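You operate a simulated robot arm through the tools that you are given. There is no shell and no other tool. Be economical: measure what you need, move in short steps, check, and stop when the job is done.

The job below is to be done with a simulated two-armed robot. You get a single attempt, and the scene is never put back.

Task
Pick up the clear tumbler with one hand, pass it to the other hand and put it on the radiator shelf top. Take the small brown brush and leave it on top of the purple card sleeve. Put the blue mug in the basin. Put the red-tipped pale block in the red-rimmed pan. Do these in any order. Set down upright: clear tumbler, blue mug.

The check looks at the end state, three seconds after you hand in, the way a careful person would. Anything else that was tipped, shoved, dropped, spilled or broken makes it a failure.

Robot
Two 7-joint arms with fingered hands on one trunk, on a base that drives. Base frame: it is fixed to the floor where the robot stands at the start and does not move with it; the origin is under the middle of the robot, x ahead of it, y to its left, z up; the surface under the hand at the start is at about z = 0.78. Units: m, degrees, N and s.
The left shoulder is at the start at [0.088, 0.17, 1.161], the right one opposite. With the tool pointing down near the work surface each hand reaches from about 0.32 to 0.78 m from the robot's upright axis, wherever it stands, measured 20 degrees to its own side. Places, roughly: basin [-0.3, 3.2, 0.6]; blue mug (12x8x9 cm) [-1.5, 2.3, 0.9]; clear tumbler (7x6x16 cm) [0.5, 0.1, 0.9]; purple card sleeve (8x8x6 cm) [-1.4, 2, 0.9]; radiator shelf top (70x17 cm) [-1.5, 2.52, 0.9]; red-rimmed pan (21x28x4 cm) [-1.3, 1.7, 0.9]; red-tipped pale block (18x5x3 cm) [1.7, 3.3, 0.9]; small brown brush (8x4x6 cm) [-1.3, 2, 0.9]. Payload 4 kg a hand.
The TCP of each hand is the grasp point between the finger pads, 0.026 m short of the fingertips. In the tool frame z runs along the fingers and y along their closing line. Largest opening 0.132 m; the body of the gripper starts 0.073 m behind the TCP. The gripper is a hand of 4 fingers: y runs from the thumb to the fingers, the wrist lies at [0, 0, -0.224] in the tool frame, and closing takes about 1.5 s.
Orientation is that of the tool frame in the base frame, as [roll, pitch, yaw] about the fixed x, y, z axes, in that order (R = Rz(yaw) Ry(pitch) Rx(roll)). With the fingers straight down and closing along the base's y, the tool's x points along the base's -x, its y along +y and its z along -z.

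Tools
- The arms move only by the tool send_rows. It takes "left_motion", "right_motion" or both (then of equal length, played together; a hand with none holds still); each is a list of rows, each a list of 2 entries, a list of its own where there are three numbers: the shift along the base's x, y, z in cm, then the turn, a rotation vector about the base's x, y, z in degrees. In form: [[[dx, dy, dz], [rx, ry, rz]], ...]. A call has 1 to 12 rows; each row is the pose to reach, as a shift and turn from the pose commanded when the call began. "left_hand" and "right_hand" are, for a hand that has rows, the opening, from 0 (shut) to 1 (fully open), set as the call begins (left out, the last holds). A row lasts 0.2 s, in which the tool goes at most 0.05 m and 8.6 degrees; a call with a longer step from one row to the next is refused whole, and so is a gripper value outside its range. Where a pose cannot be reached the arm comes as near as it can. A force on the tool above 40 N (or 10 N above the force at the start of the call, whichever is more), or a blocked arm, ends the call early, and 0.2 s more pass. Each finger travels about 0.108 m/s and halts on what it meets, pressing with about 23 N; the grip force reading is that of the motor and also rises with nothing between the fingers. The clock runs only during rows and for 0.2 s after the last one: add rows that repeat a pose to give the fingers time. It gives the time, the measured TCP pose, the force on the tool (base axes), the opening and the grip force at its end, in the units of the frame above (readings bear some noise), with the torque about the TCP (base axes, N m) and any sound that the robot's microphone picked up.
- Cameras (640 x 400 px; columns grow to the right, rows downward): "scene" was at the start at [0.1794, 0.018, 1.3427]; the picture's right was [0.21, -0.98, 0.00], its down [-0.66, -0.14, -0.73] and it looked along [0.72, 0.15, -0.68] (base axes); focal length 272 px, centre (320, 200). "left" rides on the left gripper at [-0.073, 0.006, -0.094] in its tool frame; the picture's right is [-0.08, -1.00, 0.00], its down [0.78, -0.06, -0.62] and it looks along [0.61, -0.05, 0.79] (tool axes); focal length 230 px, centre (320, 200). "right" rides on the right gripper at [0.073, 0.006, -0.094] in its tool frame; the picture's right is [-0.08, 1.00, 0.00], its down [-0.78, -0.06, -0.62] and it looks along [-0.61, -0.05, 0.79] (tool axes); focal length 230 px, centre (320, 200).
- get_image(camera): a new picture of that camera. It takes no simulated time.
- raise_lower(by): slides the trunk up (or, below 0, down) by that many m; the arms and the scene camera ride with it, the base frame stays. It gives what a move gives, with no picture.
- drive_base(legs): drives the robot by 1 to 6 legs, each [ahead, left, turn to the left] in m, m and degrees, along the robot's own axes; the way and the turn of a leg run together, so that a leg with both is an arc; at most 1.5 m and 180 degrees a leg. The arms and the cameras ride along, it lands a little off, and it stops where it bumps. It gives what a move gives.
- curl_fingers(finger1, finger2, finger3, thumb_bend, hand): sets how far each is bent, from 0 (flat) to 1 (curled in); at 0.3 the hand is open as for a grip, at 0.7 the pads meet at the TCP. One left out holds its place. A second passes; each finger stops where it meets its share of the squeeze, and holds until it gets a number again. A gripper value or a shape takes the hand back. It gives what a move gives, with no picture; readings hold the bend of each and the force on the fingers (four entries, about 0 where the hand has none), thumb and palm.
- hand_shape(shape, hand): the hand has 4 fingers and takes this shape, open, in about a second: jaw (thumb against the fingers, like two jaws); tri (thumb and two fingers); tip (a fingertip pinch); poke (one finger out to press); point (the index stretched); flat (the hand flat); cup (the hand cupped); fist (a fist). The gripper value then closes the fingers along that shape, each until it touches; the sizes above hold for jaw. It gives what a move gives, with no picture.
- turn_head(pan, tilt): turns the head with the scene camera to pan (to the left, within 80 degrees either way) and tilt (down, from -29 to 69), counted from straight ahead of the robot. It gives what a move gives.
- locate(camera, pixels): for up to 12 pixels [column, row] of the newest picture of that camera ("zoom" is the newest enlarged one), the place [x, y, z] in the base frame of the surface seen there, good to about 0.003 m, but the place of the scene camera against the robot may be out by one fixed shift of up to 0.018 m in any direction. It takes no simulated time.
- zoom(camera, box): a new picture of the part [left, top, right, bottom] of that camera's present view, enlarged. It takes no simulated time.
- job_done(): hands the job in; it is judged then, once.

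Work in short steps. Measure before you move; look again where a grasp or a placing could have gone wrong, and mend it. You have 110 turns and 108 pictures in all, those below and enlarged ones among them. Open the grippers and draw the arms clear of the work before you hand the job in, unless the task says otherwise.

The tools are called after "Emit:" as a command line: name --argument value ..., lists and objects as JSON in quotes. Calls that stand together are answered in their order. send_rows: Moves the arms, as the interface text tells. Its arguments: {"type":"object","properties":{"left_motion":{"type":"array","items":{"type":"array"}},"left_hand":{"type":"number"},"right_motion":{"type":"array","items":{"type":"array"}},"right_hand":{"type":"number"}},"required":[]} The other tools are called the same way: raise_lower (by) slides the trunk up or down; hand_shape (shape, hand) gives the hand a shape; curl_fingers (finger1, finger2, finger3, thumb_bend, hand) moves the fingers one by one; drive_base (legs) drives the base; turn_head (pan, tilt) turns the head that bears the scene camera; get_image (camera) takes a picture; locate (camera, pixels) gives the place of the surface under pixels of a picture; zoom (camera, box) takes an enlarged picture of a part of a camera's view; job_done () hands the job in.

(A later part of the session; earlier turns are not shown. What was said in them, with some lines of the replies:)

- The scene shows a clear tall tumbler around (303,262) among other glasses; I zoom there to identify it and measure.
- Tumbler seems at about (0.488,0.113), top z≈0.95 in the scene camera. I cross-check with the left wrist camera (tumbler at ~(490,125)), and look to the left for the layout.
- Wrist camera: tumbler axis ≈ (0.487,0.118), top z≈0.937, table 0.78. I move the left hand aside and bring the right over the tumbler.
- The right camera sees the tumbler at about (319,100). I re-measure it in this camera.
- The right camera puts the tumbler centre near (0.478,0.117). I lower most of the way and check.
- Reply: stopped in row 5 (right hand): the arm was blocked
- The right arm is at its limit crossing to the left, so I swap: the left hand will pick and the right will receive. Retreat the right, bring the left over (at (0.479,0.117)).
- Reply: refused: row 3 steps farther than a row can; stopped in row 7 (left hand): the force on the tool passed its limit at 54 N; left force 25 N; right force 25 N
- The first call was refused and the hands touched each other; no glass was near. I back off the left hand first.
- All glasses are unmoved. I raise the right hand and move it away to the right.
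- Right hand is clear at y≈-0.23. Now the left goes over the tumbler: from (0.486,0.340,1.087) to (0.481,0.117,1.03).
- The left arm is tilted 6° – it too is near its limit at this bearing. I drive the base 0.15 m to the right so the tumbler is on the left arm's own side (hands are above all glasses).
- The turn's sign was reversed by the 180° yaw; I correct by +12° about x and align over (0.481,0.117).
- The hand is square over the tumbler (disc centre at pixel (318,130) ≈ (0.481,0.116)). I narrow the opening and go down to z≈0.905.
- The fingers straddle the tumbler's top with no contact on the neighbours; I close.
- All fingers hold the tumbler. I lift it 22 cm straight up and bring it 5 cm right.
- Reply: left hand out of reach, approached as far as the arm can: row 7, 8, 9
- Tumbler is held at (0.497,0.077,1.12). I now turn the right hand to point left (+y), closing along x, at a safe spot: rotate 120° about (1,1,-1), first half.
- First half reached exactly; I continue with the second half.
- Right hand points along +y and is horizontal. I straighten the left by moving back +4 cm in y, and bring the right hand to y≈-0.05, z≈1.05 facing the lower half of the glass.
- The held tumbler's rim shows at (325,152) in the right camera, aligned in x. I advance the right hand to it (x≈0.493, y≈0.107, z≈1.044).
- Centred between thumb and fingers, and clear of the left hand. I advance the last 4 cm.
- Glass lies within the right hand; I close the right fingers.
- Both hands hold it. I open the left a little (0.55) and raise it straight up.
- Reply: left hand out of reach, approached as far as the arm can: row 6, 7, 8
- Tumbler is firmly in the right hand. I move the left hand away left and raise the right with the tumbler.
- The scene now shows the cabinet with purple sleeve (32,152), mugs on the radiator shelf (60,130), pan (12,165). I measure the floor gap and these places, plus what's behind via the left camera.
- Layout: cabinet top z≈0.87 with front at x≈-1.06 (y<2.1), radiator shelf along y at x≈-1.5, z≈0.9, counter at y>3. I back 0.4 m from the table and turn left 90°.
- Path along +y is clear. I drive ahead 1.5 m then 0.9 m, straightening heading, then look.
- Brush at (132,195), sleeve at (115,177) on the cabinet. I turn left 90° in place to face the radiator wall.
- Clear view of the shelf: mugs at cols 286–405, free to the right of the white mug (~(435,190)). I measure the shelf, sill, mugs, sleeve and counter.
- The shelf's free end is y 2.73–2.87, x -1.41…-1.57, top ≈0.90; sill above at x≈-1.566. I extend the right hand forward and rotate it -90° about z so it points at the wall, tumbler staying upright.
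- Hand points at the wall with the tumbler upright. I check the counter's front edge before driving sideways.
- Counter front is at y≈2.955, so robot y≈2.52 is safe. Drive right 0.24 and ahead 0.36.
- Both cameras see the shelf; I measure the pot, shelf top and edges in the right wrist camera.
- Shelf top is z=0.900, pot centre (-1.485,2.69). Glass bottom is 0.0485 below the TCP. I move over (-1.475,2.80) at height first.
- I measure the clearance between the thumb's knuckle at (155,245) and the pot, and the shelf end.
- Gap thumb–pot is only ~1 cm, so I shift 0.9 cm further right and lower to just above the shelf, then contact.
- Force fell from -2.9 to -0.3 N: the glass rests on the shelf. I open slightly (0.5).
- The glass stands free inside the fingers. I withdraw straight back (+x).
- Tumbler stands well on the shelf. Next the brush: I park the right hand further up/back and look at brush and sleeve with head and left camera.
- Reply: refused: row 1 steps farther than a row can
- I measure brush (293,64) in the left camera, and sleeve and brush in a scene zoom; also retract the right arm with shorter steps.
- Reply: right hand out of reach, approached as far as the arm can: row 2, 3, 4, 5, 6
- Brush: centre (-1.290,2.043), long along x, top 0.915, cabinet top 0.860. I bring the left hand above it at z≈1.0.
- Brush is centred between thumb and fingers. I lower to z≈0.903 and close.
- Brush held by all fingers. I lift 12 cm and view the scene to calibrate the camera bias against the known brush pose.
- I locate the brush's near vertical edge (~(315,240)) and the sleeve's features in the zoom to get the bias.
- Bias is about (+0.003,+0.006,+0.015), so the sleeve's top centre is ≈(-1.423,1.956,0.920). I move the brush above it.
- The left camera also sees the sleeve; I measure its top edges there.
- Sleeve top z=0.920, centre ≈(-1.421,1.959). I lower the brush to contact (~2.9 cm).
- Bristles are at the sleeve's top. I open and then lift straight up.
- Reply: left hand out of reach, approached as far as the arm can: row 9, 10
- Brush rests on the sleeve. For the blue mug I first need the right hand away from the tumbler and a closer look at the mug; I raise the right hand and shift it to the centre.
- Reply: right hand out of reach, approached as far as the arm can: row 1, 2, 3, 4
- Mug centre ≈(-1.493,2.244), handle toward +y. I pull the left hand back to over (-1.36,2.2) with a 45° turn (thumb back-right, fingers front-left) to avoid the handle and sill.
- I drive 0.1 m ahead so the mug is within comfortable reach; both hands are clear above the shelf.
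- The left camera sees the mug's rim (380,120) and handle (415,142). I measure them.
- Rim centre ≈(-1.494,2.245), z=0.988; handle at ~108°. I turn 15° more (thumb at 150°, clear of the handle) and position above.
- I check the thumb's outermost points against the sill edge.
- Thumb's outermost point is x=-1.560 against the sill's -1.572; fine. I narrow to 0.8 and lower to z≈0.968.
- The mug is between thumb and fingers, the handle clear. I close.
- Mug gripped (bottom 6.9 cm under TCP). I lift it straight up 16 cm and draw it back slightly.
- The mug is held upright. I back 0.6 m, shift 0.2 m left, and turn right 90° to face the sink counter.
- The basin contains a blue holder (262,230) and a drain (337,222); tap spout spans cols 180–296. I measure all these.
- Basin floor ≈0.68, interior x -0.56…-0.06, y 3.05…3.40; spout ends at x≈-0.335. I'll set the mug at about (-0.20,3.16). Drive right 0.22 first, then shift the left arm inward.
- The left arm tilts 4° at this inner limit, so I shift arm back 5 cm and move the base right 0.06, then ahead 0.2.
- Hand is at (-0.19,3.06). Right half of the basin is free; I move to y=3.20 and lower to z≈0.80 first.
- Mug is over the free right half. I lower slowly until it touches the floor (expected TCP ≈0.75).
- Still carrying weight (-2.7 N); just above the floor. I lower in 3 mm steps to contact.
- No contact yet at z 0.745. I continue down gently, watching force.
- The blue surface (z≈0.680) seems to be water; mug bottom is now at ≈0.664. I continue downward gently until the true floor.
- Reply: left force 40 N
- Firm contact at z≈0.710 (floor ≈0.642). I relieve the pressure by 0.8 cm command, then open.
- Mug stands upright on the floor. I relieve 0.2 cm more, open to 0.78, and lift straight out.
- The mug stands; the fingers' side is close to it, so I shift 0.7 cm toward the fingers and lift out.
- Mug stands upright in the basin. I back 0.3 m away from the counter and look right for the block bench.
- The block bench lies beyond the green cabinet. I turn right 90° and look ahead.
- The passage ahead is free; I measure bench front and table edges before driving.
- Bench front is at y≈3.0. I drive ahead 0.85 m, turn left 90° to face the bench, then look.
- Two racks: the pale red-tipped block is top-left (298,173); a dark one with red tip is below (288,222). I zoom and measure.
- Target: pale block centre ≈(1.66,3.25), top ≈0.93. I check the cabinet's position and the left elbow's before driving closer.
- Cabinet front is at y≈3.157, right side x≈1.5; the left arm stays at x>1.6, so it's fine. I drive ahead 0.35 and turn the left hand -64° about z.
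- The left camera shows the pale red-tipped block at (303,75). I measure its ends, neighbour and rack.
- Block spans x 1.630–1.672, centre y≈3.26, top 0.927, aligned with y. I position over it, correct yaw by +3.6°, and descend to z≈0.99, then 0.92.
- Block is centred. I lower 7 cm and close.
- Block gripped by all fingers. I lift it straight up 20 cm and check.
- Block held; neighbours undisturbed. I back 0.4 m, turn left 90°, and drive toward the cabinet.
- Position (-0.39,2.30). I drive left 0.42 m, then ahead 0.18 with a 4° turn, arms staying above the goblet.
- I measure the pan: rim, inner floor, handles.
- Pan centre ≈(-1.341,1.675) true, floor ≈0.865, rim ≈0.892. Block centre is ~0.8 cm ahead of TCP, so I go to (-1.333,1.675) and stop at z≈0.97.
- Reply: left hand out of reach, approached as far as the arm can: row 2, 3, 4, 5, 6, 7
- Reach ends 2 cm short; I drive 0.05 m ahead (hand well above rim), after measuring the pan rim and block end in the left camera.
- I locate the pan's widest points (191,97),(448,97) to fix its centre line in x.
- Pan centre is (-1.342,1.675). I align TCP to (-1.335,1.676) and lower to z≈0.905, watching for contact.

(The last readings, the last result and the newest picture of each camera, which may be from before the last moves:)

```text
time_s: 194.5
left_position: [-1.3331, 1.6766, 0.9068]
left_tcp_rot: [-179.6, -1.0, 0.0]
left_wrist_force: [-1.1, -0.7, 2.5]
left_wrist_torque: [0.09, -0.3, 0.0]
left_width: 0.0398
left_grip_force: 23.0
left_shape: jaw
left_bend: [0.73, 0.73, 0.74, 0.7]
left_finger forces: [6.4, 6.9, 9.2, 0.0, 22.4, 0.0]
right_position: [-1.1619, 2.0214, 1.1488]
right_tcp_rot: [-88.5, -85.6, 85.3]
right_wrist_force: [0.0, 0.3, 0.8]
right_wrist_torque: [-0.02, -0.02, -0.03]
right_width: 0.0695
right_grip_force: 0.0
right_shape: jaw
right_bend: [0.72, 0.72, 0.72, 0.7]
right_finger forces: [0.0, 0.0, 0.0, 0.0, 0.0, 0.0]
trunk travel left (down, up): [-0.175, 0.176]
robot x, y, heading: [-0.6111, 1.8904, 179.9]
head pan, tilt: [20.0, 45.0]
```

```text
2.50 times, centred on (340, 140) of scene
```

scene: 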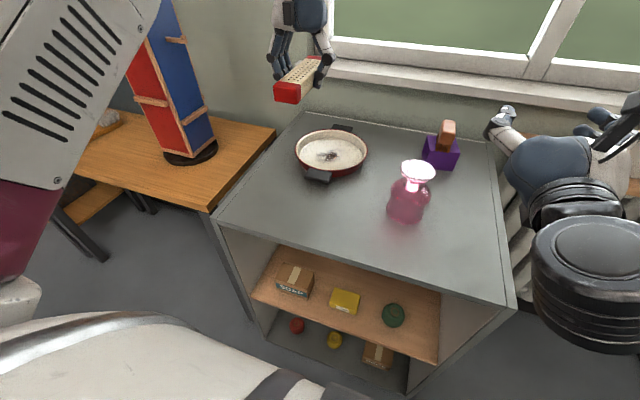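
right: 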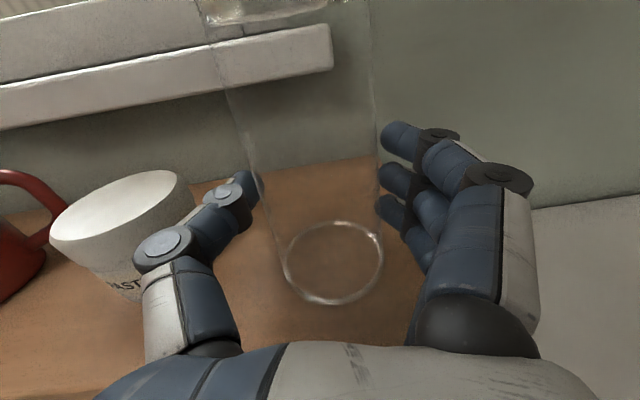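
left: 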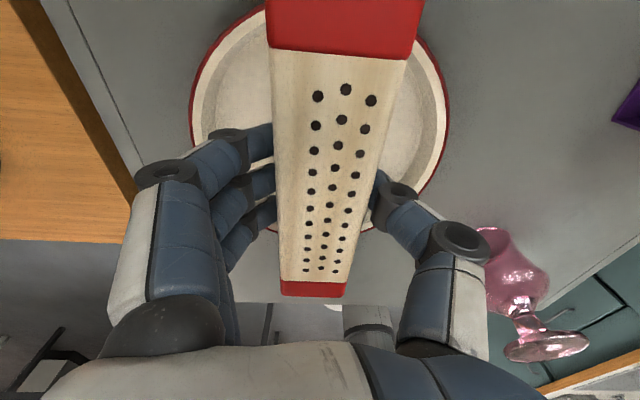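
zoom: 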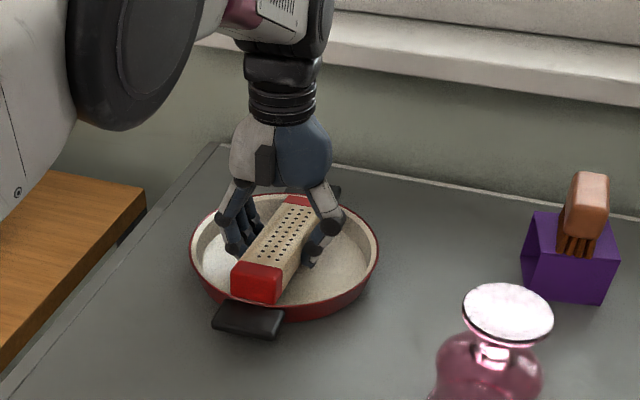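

Torque shows the near end (+x) touching the pan's near wall. I raise 1 cm, shift 0.8 cm away, and lower again.

Emit:
send_rows --left_motion '[[[0, 0, 1], [0, 0, 0]], [[-0.8, 0, 1], [0, 0, 0]], [[-0.8, 0, 0.2], [0, 0, 0]], [[-0.8, 0, -0.5], [0, 0, 0]], [[-0.8, 0, -0.5], [0, 0, 0]]]'

```text
time_s: 195.7
left_position: [-1.3418, 1.6749, 0.9021]
left_tcp_rot: [-179.5, -0.9, -0.2]
left_wrist_force: [2.5, -1.3, 9.0]
left_wrist_torque: [0.14, -0.37, 0.07]
left_width: 0.0406
left_grip_force: 23.3
left_shape: jaw
left_bend: [0.73, 0.73, 0.74, 0.7]
left_finger forces: [7.2, 7.8, 9.7, 0.0, 24.2, 0.0]
right_position: [-1.1609, 2.0219, 1.1505]
right_tcp_rot: [-87.7, -85.6, 84.6]
right_wrist_force: [0.3, 0.3, 0.1]
right_wrist_torque: [0.01, 0.01, -0.03]
right_width: 0.069
right_grip_force: 0.0
right_shape: jaw
right_bend: [0.72, 0.72, 0.72, 0.7]
right_finger forces: [0.1, 0.0, 0.1, 0.1, 0.0, 0.0]
trunk travel left (down, up): [-0.175, 0.176]
robot x, y, heading: [-0.6142, 1.8896, 179.7]
head pan, tilt: [20.0, 45.0]
```

Contact on both sides now probably; I look at the seat from both cameras.

Emit:
zoom --camera "scene" --box '[280, 110, 400, 200]'

Emit:
get_image --camera "left"

```text
4.44 times, centred on (340, 155) of scene
```

zoom: 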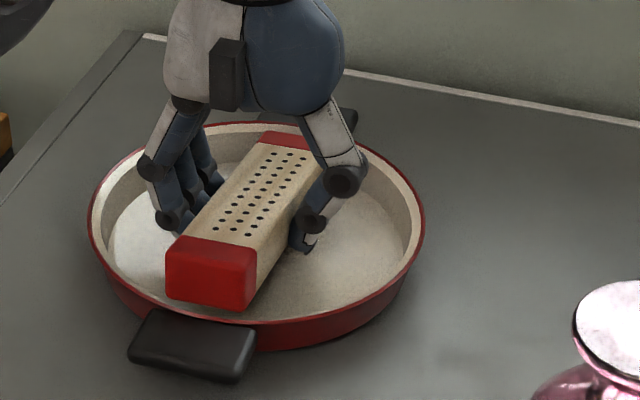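

```text
9 pictures are left
```

left: 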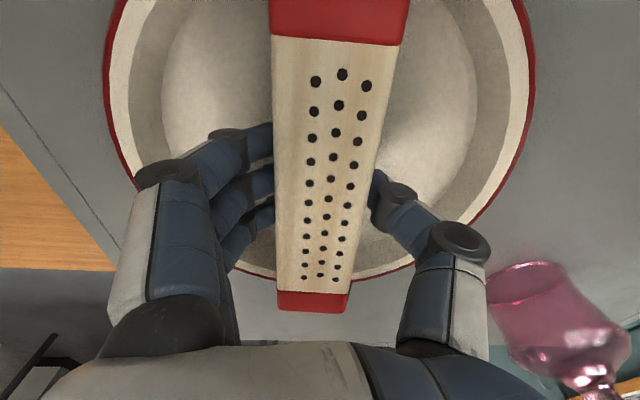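

The block sits within the rim at both ends, slightly loading the near wall. I shift 0.3 cm away with a bit of descent, then open.

Emit:
send_rows --left_motion '[[[-0.3, 0, 0.1], [0, 0, 0]], [[-0.4, 0, -0.1], [0, 0, 0]], [[-0.4, 0, -0.1], [0, 0, 0]]]'

Emit:
send_rows --left_motion '[[[0, 0, 0], [0, 0, 0]], [[0, 0, 0.2], [0, 0, 0]], [[0, 0, 0.2], [0, 0, 0]], [[0, 0, 0.2], [0, 0, 0]], [[0, 0, 0.2], [0, 0, 0]]]' --left_hand 0.6

Emit:
zoom --camera "scene" --box '[280, 110, 400, 200]'

```text
time_s: 196.5
left_position: [-1.3446, 1.6759, 0.9014]
left_tcp_rot: [-179.4, -0.8, 0.0]
left_wrist_force: [10.3, -0.7, 12.4]
left_wrist_torque: [0.14, -0.48, -0.02]
left_width: 0.0404
left_grip_force: 22.9
left_shape: jaw
left_bend: [0.73, 0.73, 0.74, 0.7]
left_finger forces: [7.3, 8.3, 9.8, 0.0, 25.2, 0.1]
right_position: [-1.159, 2.0223, 1.1513]
right_tcp_rot: [-87.1, -85.6, 83.9]
right_wrist_force: [0.1, 0.5, -0.6]
right_wrist_torque: [-0.03, -0.02, 0.01]
right_width: 0.0697
right_grip_force: 0.2
right_shape: jaw
right_bend: [0.72, 0.72, 0.72, 0.7]
right_finger forces: [0.0, 0.0, 0.0, 0.1, 0.0, 0.1]
trunk travel left (down, up): [-0.175, 0.176]
robot x, y, heading: [-0.6158, 1.8867, 179.9]
head pan, tilt: [20.0, 45.0]
```

```text
time_s: 197.7
left_position: [-1.3444, 1.6744, 0.9014]
left_tcp_rot: [-179.5, -1.0, -0.1]
left_wrist_force: [-0.7, 0.0, 0.5]
left_wrist_torque: [0.02, 0.03, -0.05]
left_width: 0.0787
left_grip_force: 0.0
left_shape: jaw
left_bend: [0.71, 0.71, 0.71, 0.71]
left_finger forces: [0.0, 0.0, 0.0, 0.0, 0.1, 0.0]
right_position: [-1.1611, 2.0218, 1.1498]
right_tcp_rot: [-88.8, -85.5, 85.5]
right_wrist_force: [-0.3, 0.9, 0.5]
right_wrist_torque: [0.02, 0.0, 0.02]
right_width: 0.0693
right_grip_force: 0.1
right_shape: jaw
right_bend: [0.72, 0.72, 0.72, 0.7]
right_finger forces: [0.0, 0.1, 0.1, 0.0, 0.0, 0.0]
trunk travel left (down, up): [-0.175, 0.176]
robot x, y, heading: [-0.6128, 1.8876, 179.6]
head pan, tilt: [20.0, 45.0]
```

```text
4.44 times, centred on (340, 155) of scene
```

zoom: 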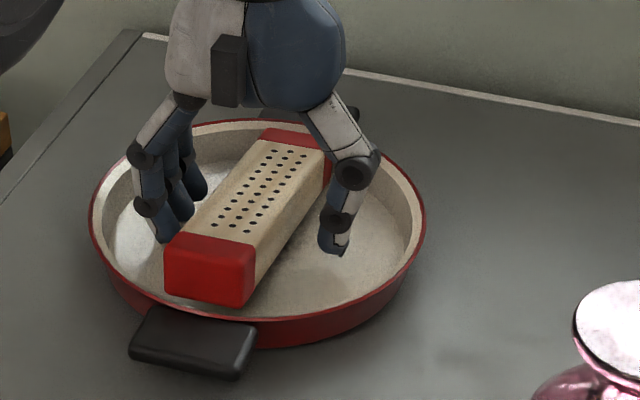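

The block lies within the pan. I lift the left hand clear, then view.

Emit:
send_rows --left_motion '[[[0, 0, 2], [0, 0, 0]], [[0, 0, 5], [0, 0, 0]], [[0, 0, 9], [0, 0, 0]], [[0, 0, 13], [0, 0, 0]], [[1, 0, 17], [0, 0, 0]], [[3, 0, 20], [0, 0, 0]], [[3, 0, 20], [0, 0, 0]]]'

Emit:
drive_base --legs '[[-0.3, 0, 0]]'

Emit:
get_image --camera "scene"

Emit:
get_image --camera "left"

```text
time_s: 199.3
left_position: [-1.3174, 1.6759, 1.1002]
left_tcp_rot: [-179.5, -1.1, -0.1]
left_wrist_force: [-0.1, -0.5, 0.3]
left_wrist_torque: [0.04, 0.02, 0.03]
left_width: 0.0787
left_grip_force: 0.1
left_shape: jaw
left_bend: [0.71, 0.71, 0.71, 0.71]
left_finger forces: [0.0, 0.0, 0.1, 0.1, 0.1, 0.0]
right_position: [-1.1623, 2.0223, 1.1472]
right_tcp_rot: [-89.3, -85.6, 86.3]
right_wrist_force: [0.2, -0.5, -0.1]
right_wrist_torque: [0.0, 0.01, 0.05]
right_width: 0.0692
right_grip_force: 0.1
right_shape: jaw
right_bend: [0.72, 0.72, 0.72, 0.7]
right_finger forces: [0.1, 0.1, 0.0, 0.0, 0.1, 0.0]
trunk travel left (down, up): [-0.175, 0.176]
robot x, y, heading: [-0.6162, 1.8884, 179.4]
head pan, tilt: [20.0, 45.0]
```

```text
time_s: 201.3
left_position: [-1.0182, 1.676, 1.1014]
left_tcp_rot: [-179.4, -0.8, -0.2]
left_wrist_force: [-0.7, -0.1, -0.3]
left_wrist_torque: [0.0, 0.01, 0.01]
left_width: 0.0787
left_grip_force: 0.1
left_shape: jaw
left_bend: [0.71, 0.71, 0.71, 0.71]
left_finger forces: [0.1, 0.1, 0.0, 0.0, 0.0, 0.0]
right_position: [-0.8609, 2.0219, 1.1501]
right_tcp_rot: [-88.5, -85.7, 85.3]
right_wrist_force: [0.8, 0.0, 0.3]
right_wrist_torque: [0.0, 0.01, -0.01]
right_width: 0.0691
right_grip_force: 0.2
right_shape: jaw
right_bend: [0.72, 0.72, 0.72, 0.7]
right_finger forces: [0.0, 0.0, 0.1, 0.0, 0.1, 0.0]
trunk travel left (down, up): [-0.175, 0.176]
robot x, y, heading: [-0.3124, 1.8866, 179.5]
head pan, tilt: [20.0, 45.0]
```

```text
7 pictures are left
```

scene: 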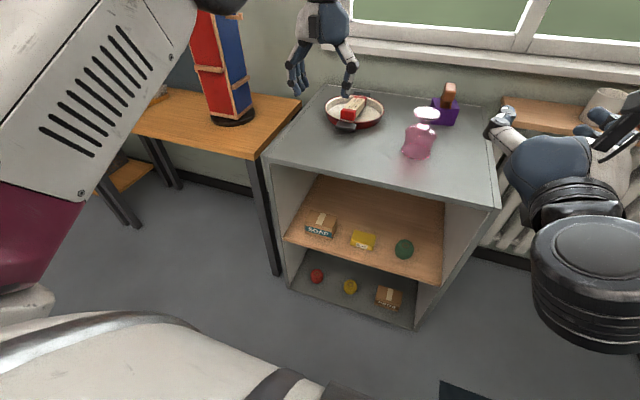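

```text
6 pictures are left
```

left: 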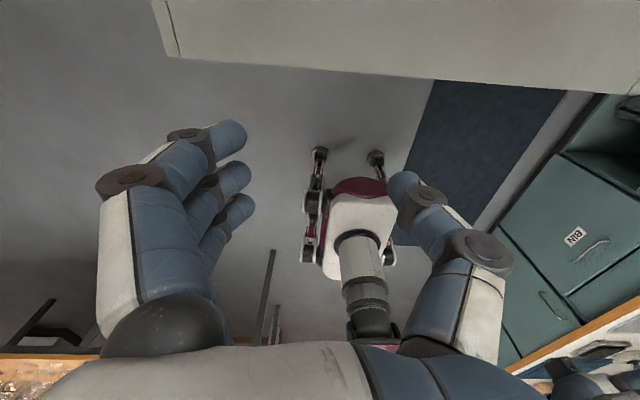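

I zoom in on the pan, block and sleeve to verify the seating.

Emit:
zoom --camera "scene" --box '[310, 70, 480, 170]'

Emit:
locate --camera "zoom" --pixels '[[165, 130], [150, 165], [175, 105], [70, 150], [265, 150], [140, 175], [110, 170], [190, 150]]'

```text
3.76 times, centred on (395, 120) of scene
```

zoom: 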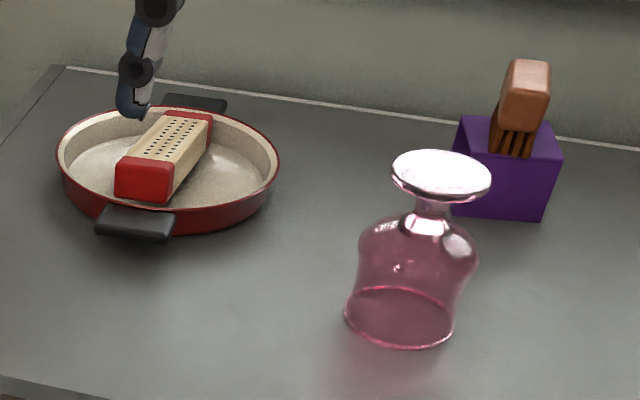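

```text
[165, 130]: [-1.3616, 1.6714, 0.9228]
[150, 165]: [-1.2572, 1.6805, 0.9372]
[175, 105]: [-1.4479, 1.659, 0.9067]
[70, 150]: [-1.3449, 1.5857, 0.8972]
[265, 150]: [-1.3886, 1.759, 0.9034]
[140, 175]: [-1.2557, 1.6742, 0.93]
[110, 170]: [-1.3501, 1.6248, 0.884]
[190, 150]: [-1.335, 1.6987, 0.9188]
```

The block lies in the pan (near end resting up the wall), brush on the sleeve. I open both grippers in free air and take a last look at the shelf.

Emit:
send_rows --left_motion '[[[1, 0, 0], [0, 0, 0]], [[2, 0, 0], [0, 0, 0]], [[2, 0, 0], [0, 0, 0]], [[2, 0, 0], [0, 0, 0]]]' --right_motion '[[[0, 0, 0.2], [0, 0, 0]], [[0, 0, 0.2], [0, 0, 0]], [[0, 0, 0.2], [0, 0, 0]], [[0, 0, 0.2], [0, 0, 0]]]' --left_hand 1.0 --right_hand 1.0

Emit:
turn_head --pan -25 --tilt 25

Emit:
get_image --camera "scene"

```text
time_s: 202.3
left_position: [-0.9977, 1.676, 1.1004]
left_tcp_rot: [-179.5, -1.1, -0.2]
left_wrist_force: [-0.1, 0.1, -0.8]
left_wrist_torque: [0.03, 0.0, 0.01]
left_width: 0.1318
left_grip_force: 0.0
left_shape: jaw
left_bend: [0.3, 0.3, 0.3, 0.3]
left_finger forces: [0.0, 0.0, 0.1, 0.0, 0.0, 0.1]
right_position: [-0.8613, 2.0224, 1.1514]
right_tcp_rot: [-88.6, -85.7, 85.4]
right_wrist_force: [-0.4, 0.0, 0.0]
right_wrist_torque: [0.0, -0.03, 0.0]
right_width: 0.1321
right_grip_force: 0.0
right_shape: jaw
right_bend: [0.3, 0.3, 0.3, 0.3]
right_finger forces: [0.1, 0.0, 0.0, 0.0, 0.1, 0.0]
trunk travel left (down, up): [-0.175, 0.176]
robot x, y, heading: [-0.3152, 1.8885, 179.7]
head pan, tilt: [20.0, 45.0]
```

```text
time_s: 203.4
left_position: [-0.9976, 1.6748, 1.1016]
left_tcp_rot: [-179.6, -1.0, -0.2]
left_wrist_force: [-0.6, -0.2, 0.1]
left_wrist_torque: [-0.02, -0.02, -0.01]
left_width: 0.1315
left_grip_force: 0.1
left_shape: jaw
left_bend: [0.3, 0.3, 0.3, 0.3]
left_finger forces: [0.0, 0.1, 0.0, 0.0, 0.1, 0.0]
right_position: [-0.8619, 2.0213, 1.152]
right_tcp_rot: [-88.7, -85.7, 85.6]
right_wrist_force: [-0.1, -0.7, 1.5]
right_wrist_torque: [0.01, -0.03, -0.01]
right_width: 0.1318
right_grip_force: 0.0
right_shape: jaw
right_bend: [0.3, 0.3, 0.3, 0.3]
right_finger forces: [0.0, 0.1, 0.0, 0.0, 0.1, 0.0]
trunk travel left (down, up): [-0.175, 0.176]
robot x, y, heading: [-0.3148, 1.885, 179.6]
head pan, tilt: [-25.0, 25.0]
```

```text
4 pictures are left
```

scene: 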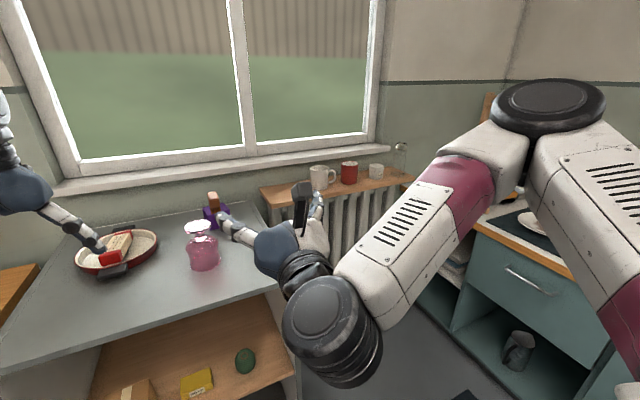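

All four items are in place: the tumbler is on the shelf, the brush on the sleeve, the mug in the basin and the block in the pan. The arms are clear, so I hand in.

Emit:
job_done

```text
The job is handed in.
```

I handed the job in with all four placements made. No result has come back yet.

- **Clear tumbler:** the left hand picked it up, passed it to the right hand, and it stands upright at the right end of the radiator shelf.
- **Brown brush:** it rests bristles-down on top of the purple card sleeve.
- **Blue mug:** it stands upright on the basin floor, in the water.
- **Red-tipped pale block:** it is inside the red-rimmed pan but not flat. The block is about as long as the pan is wide, so one end rests high on the wall, near rim height.

The two hands bumped each other once early on, away from any glass. I saw nothing else tipped, moved or spilled in the pictures I took. Both grippers are open and the arms are clear.
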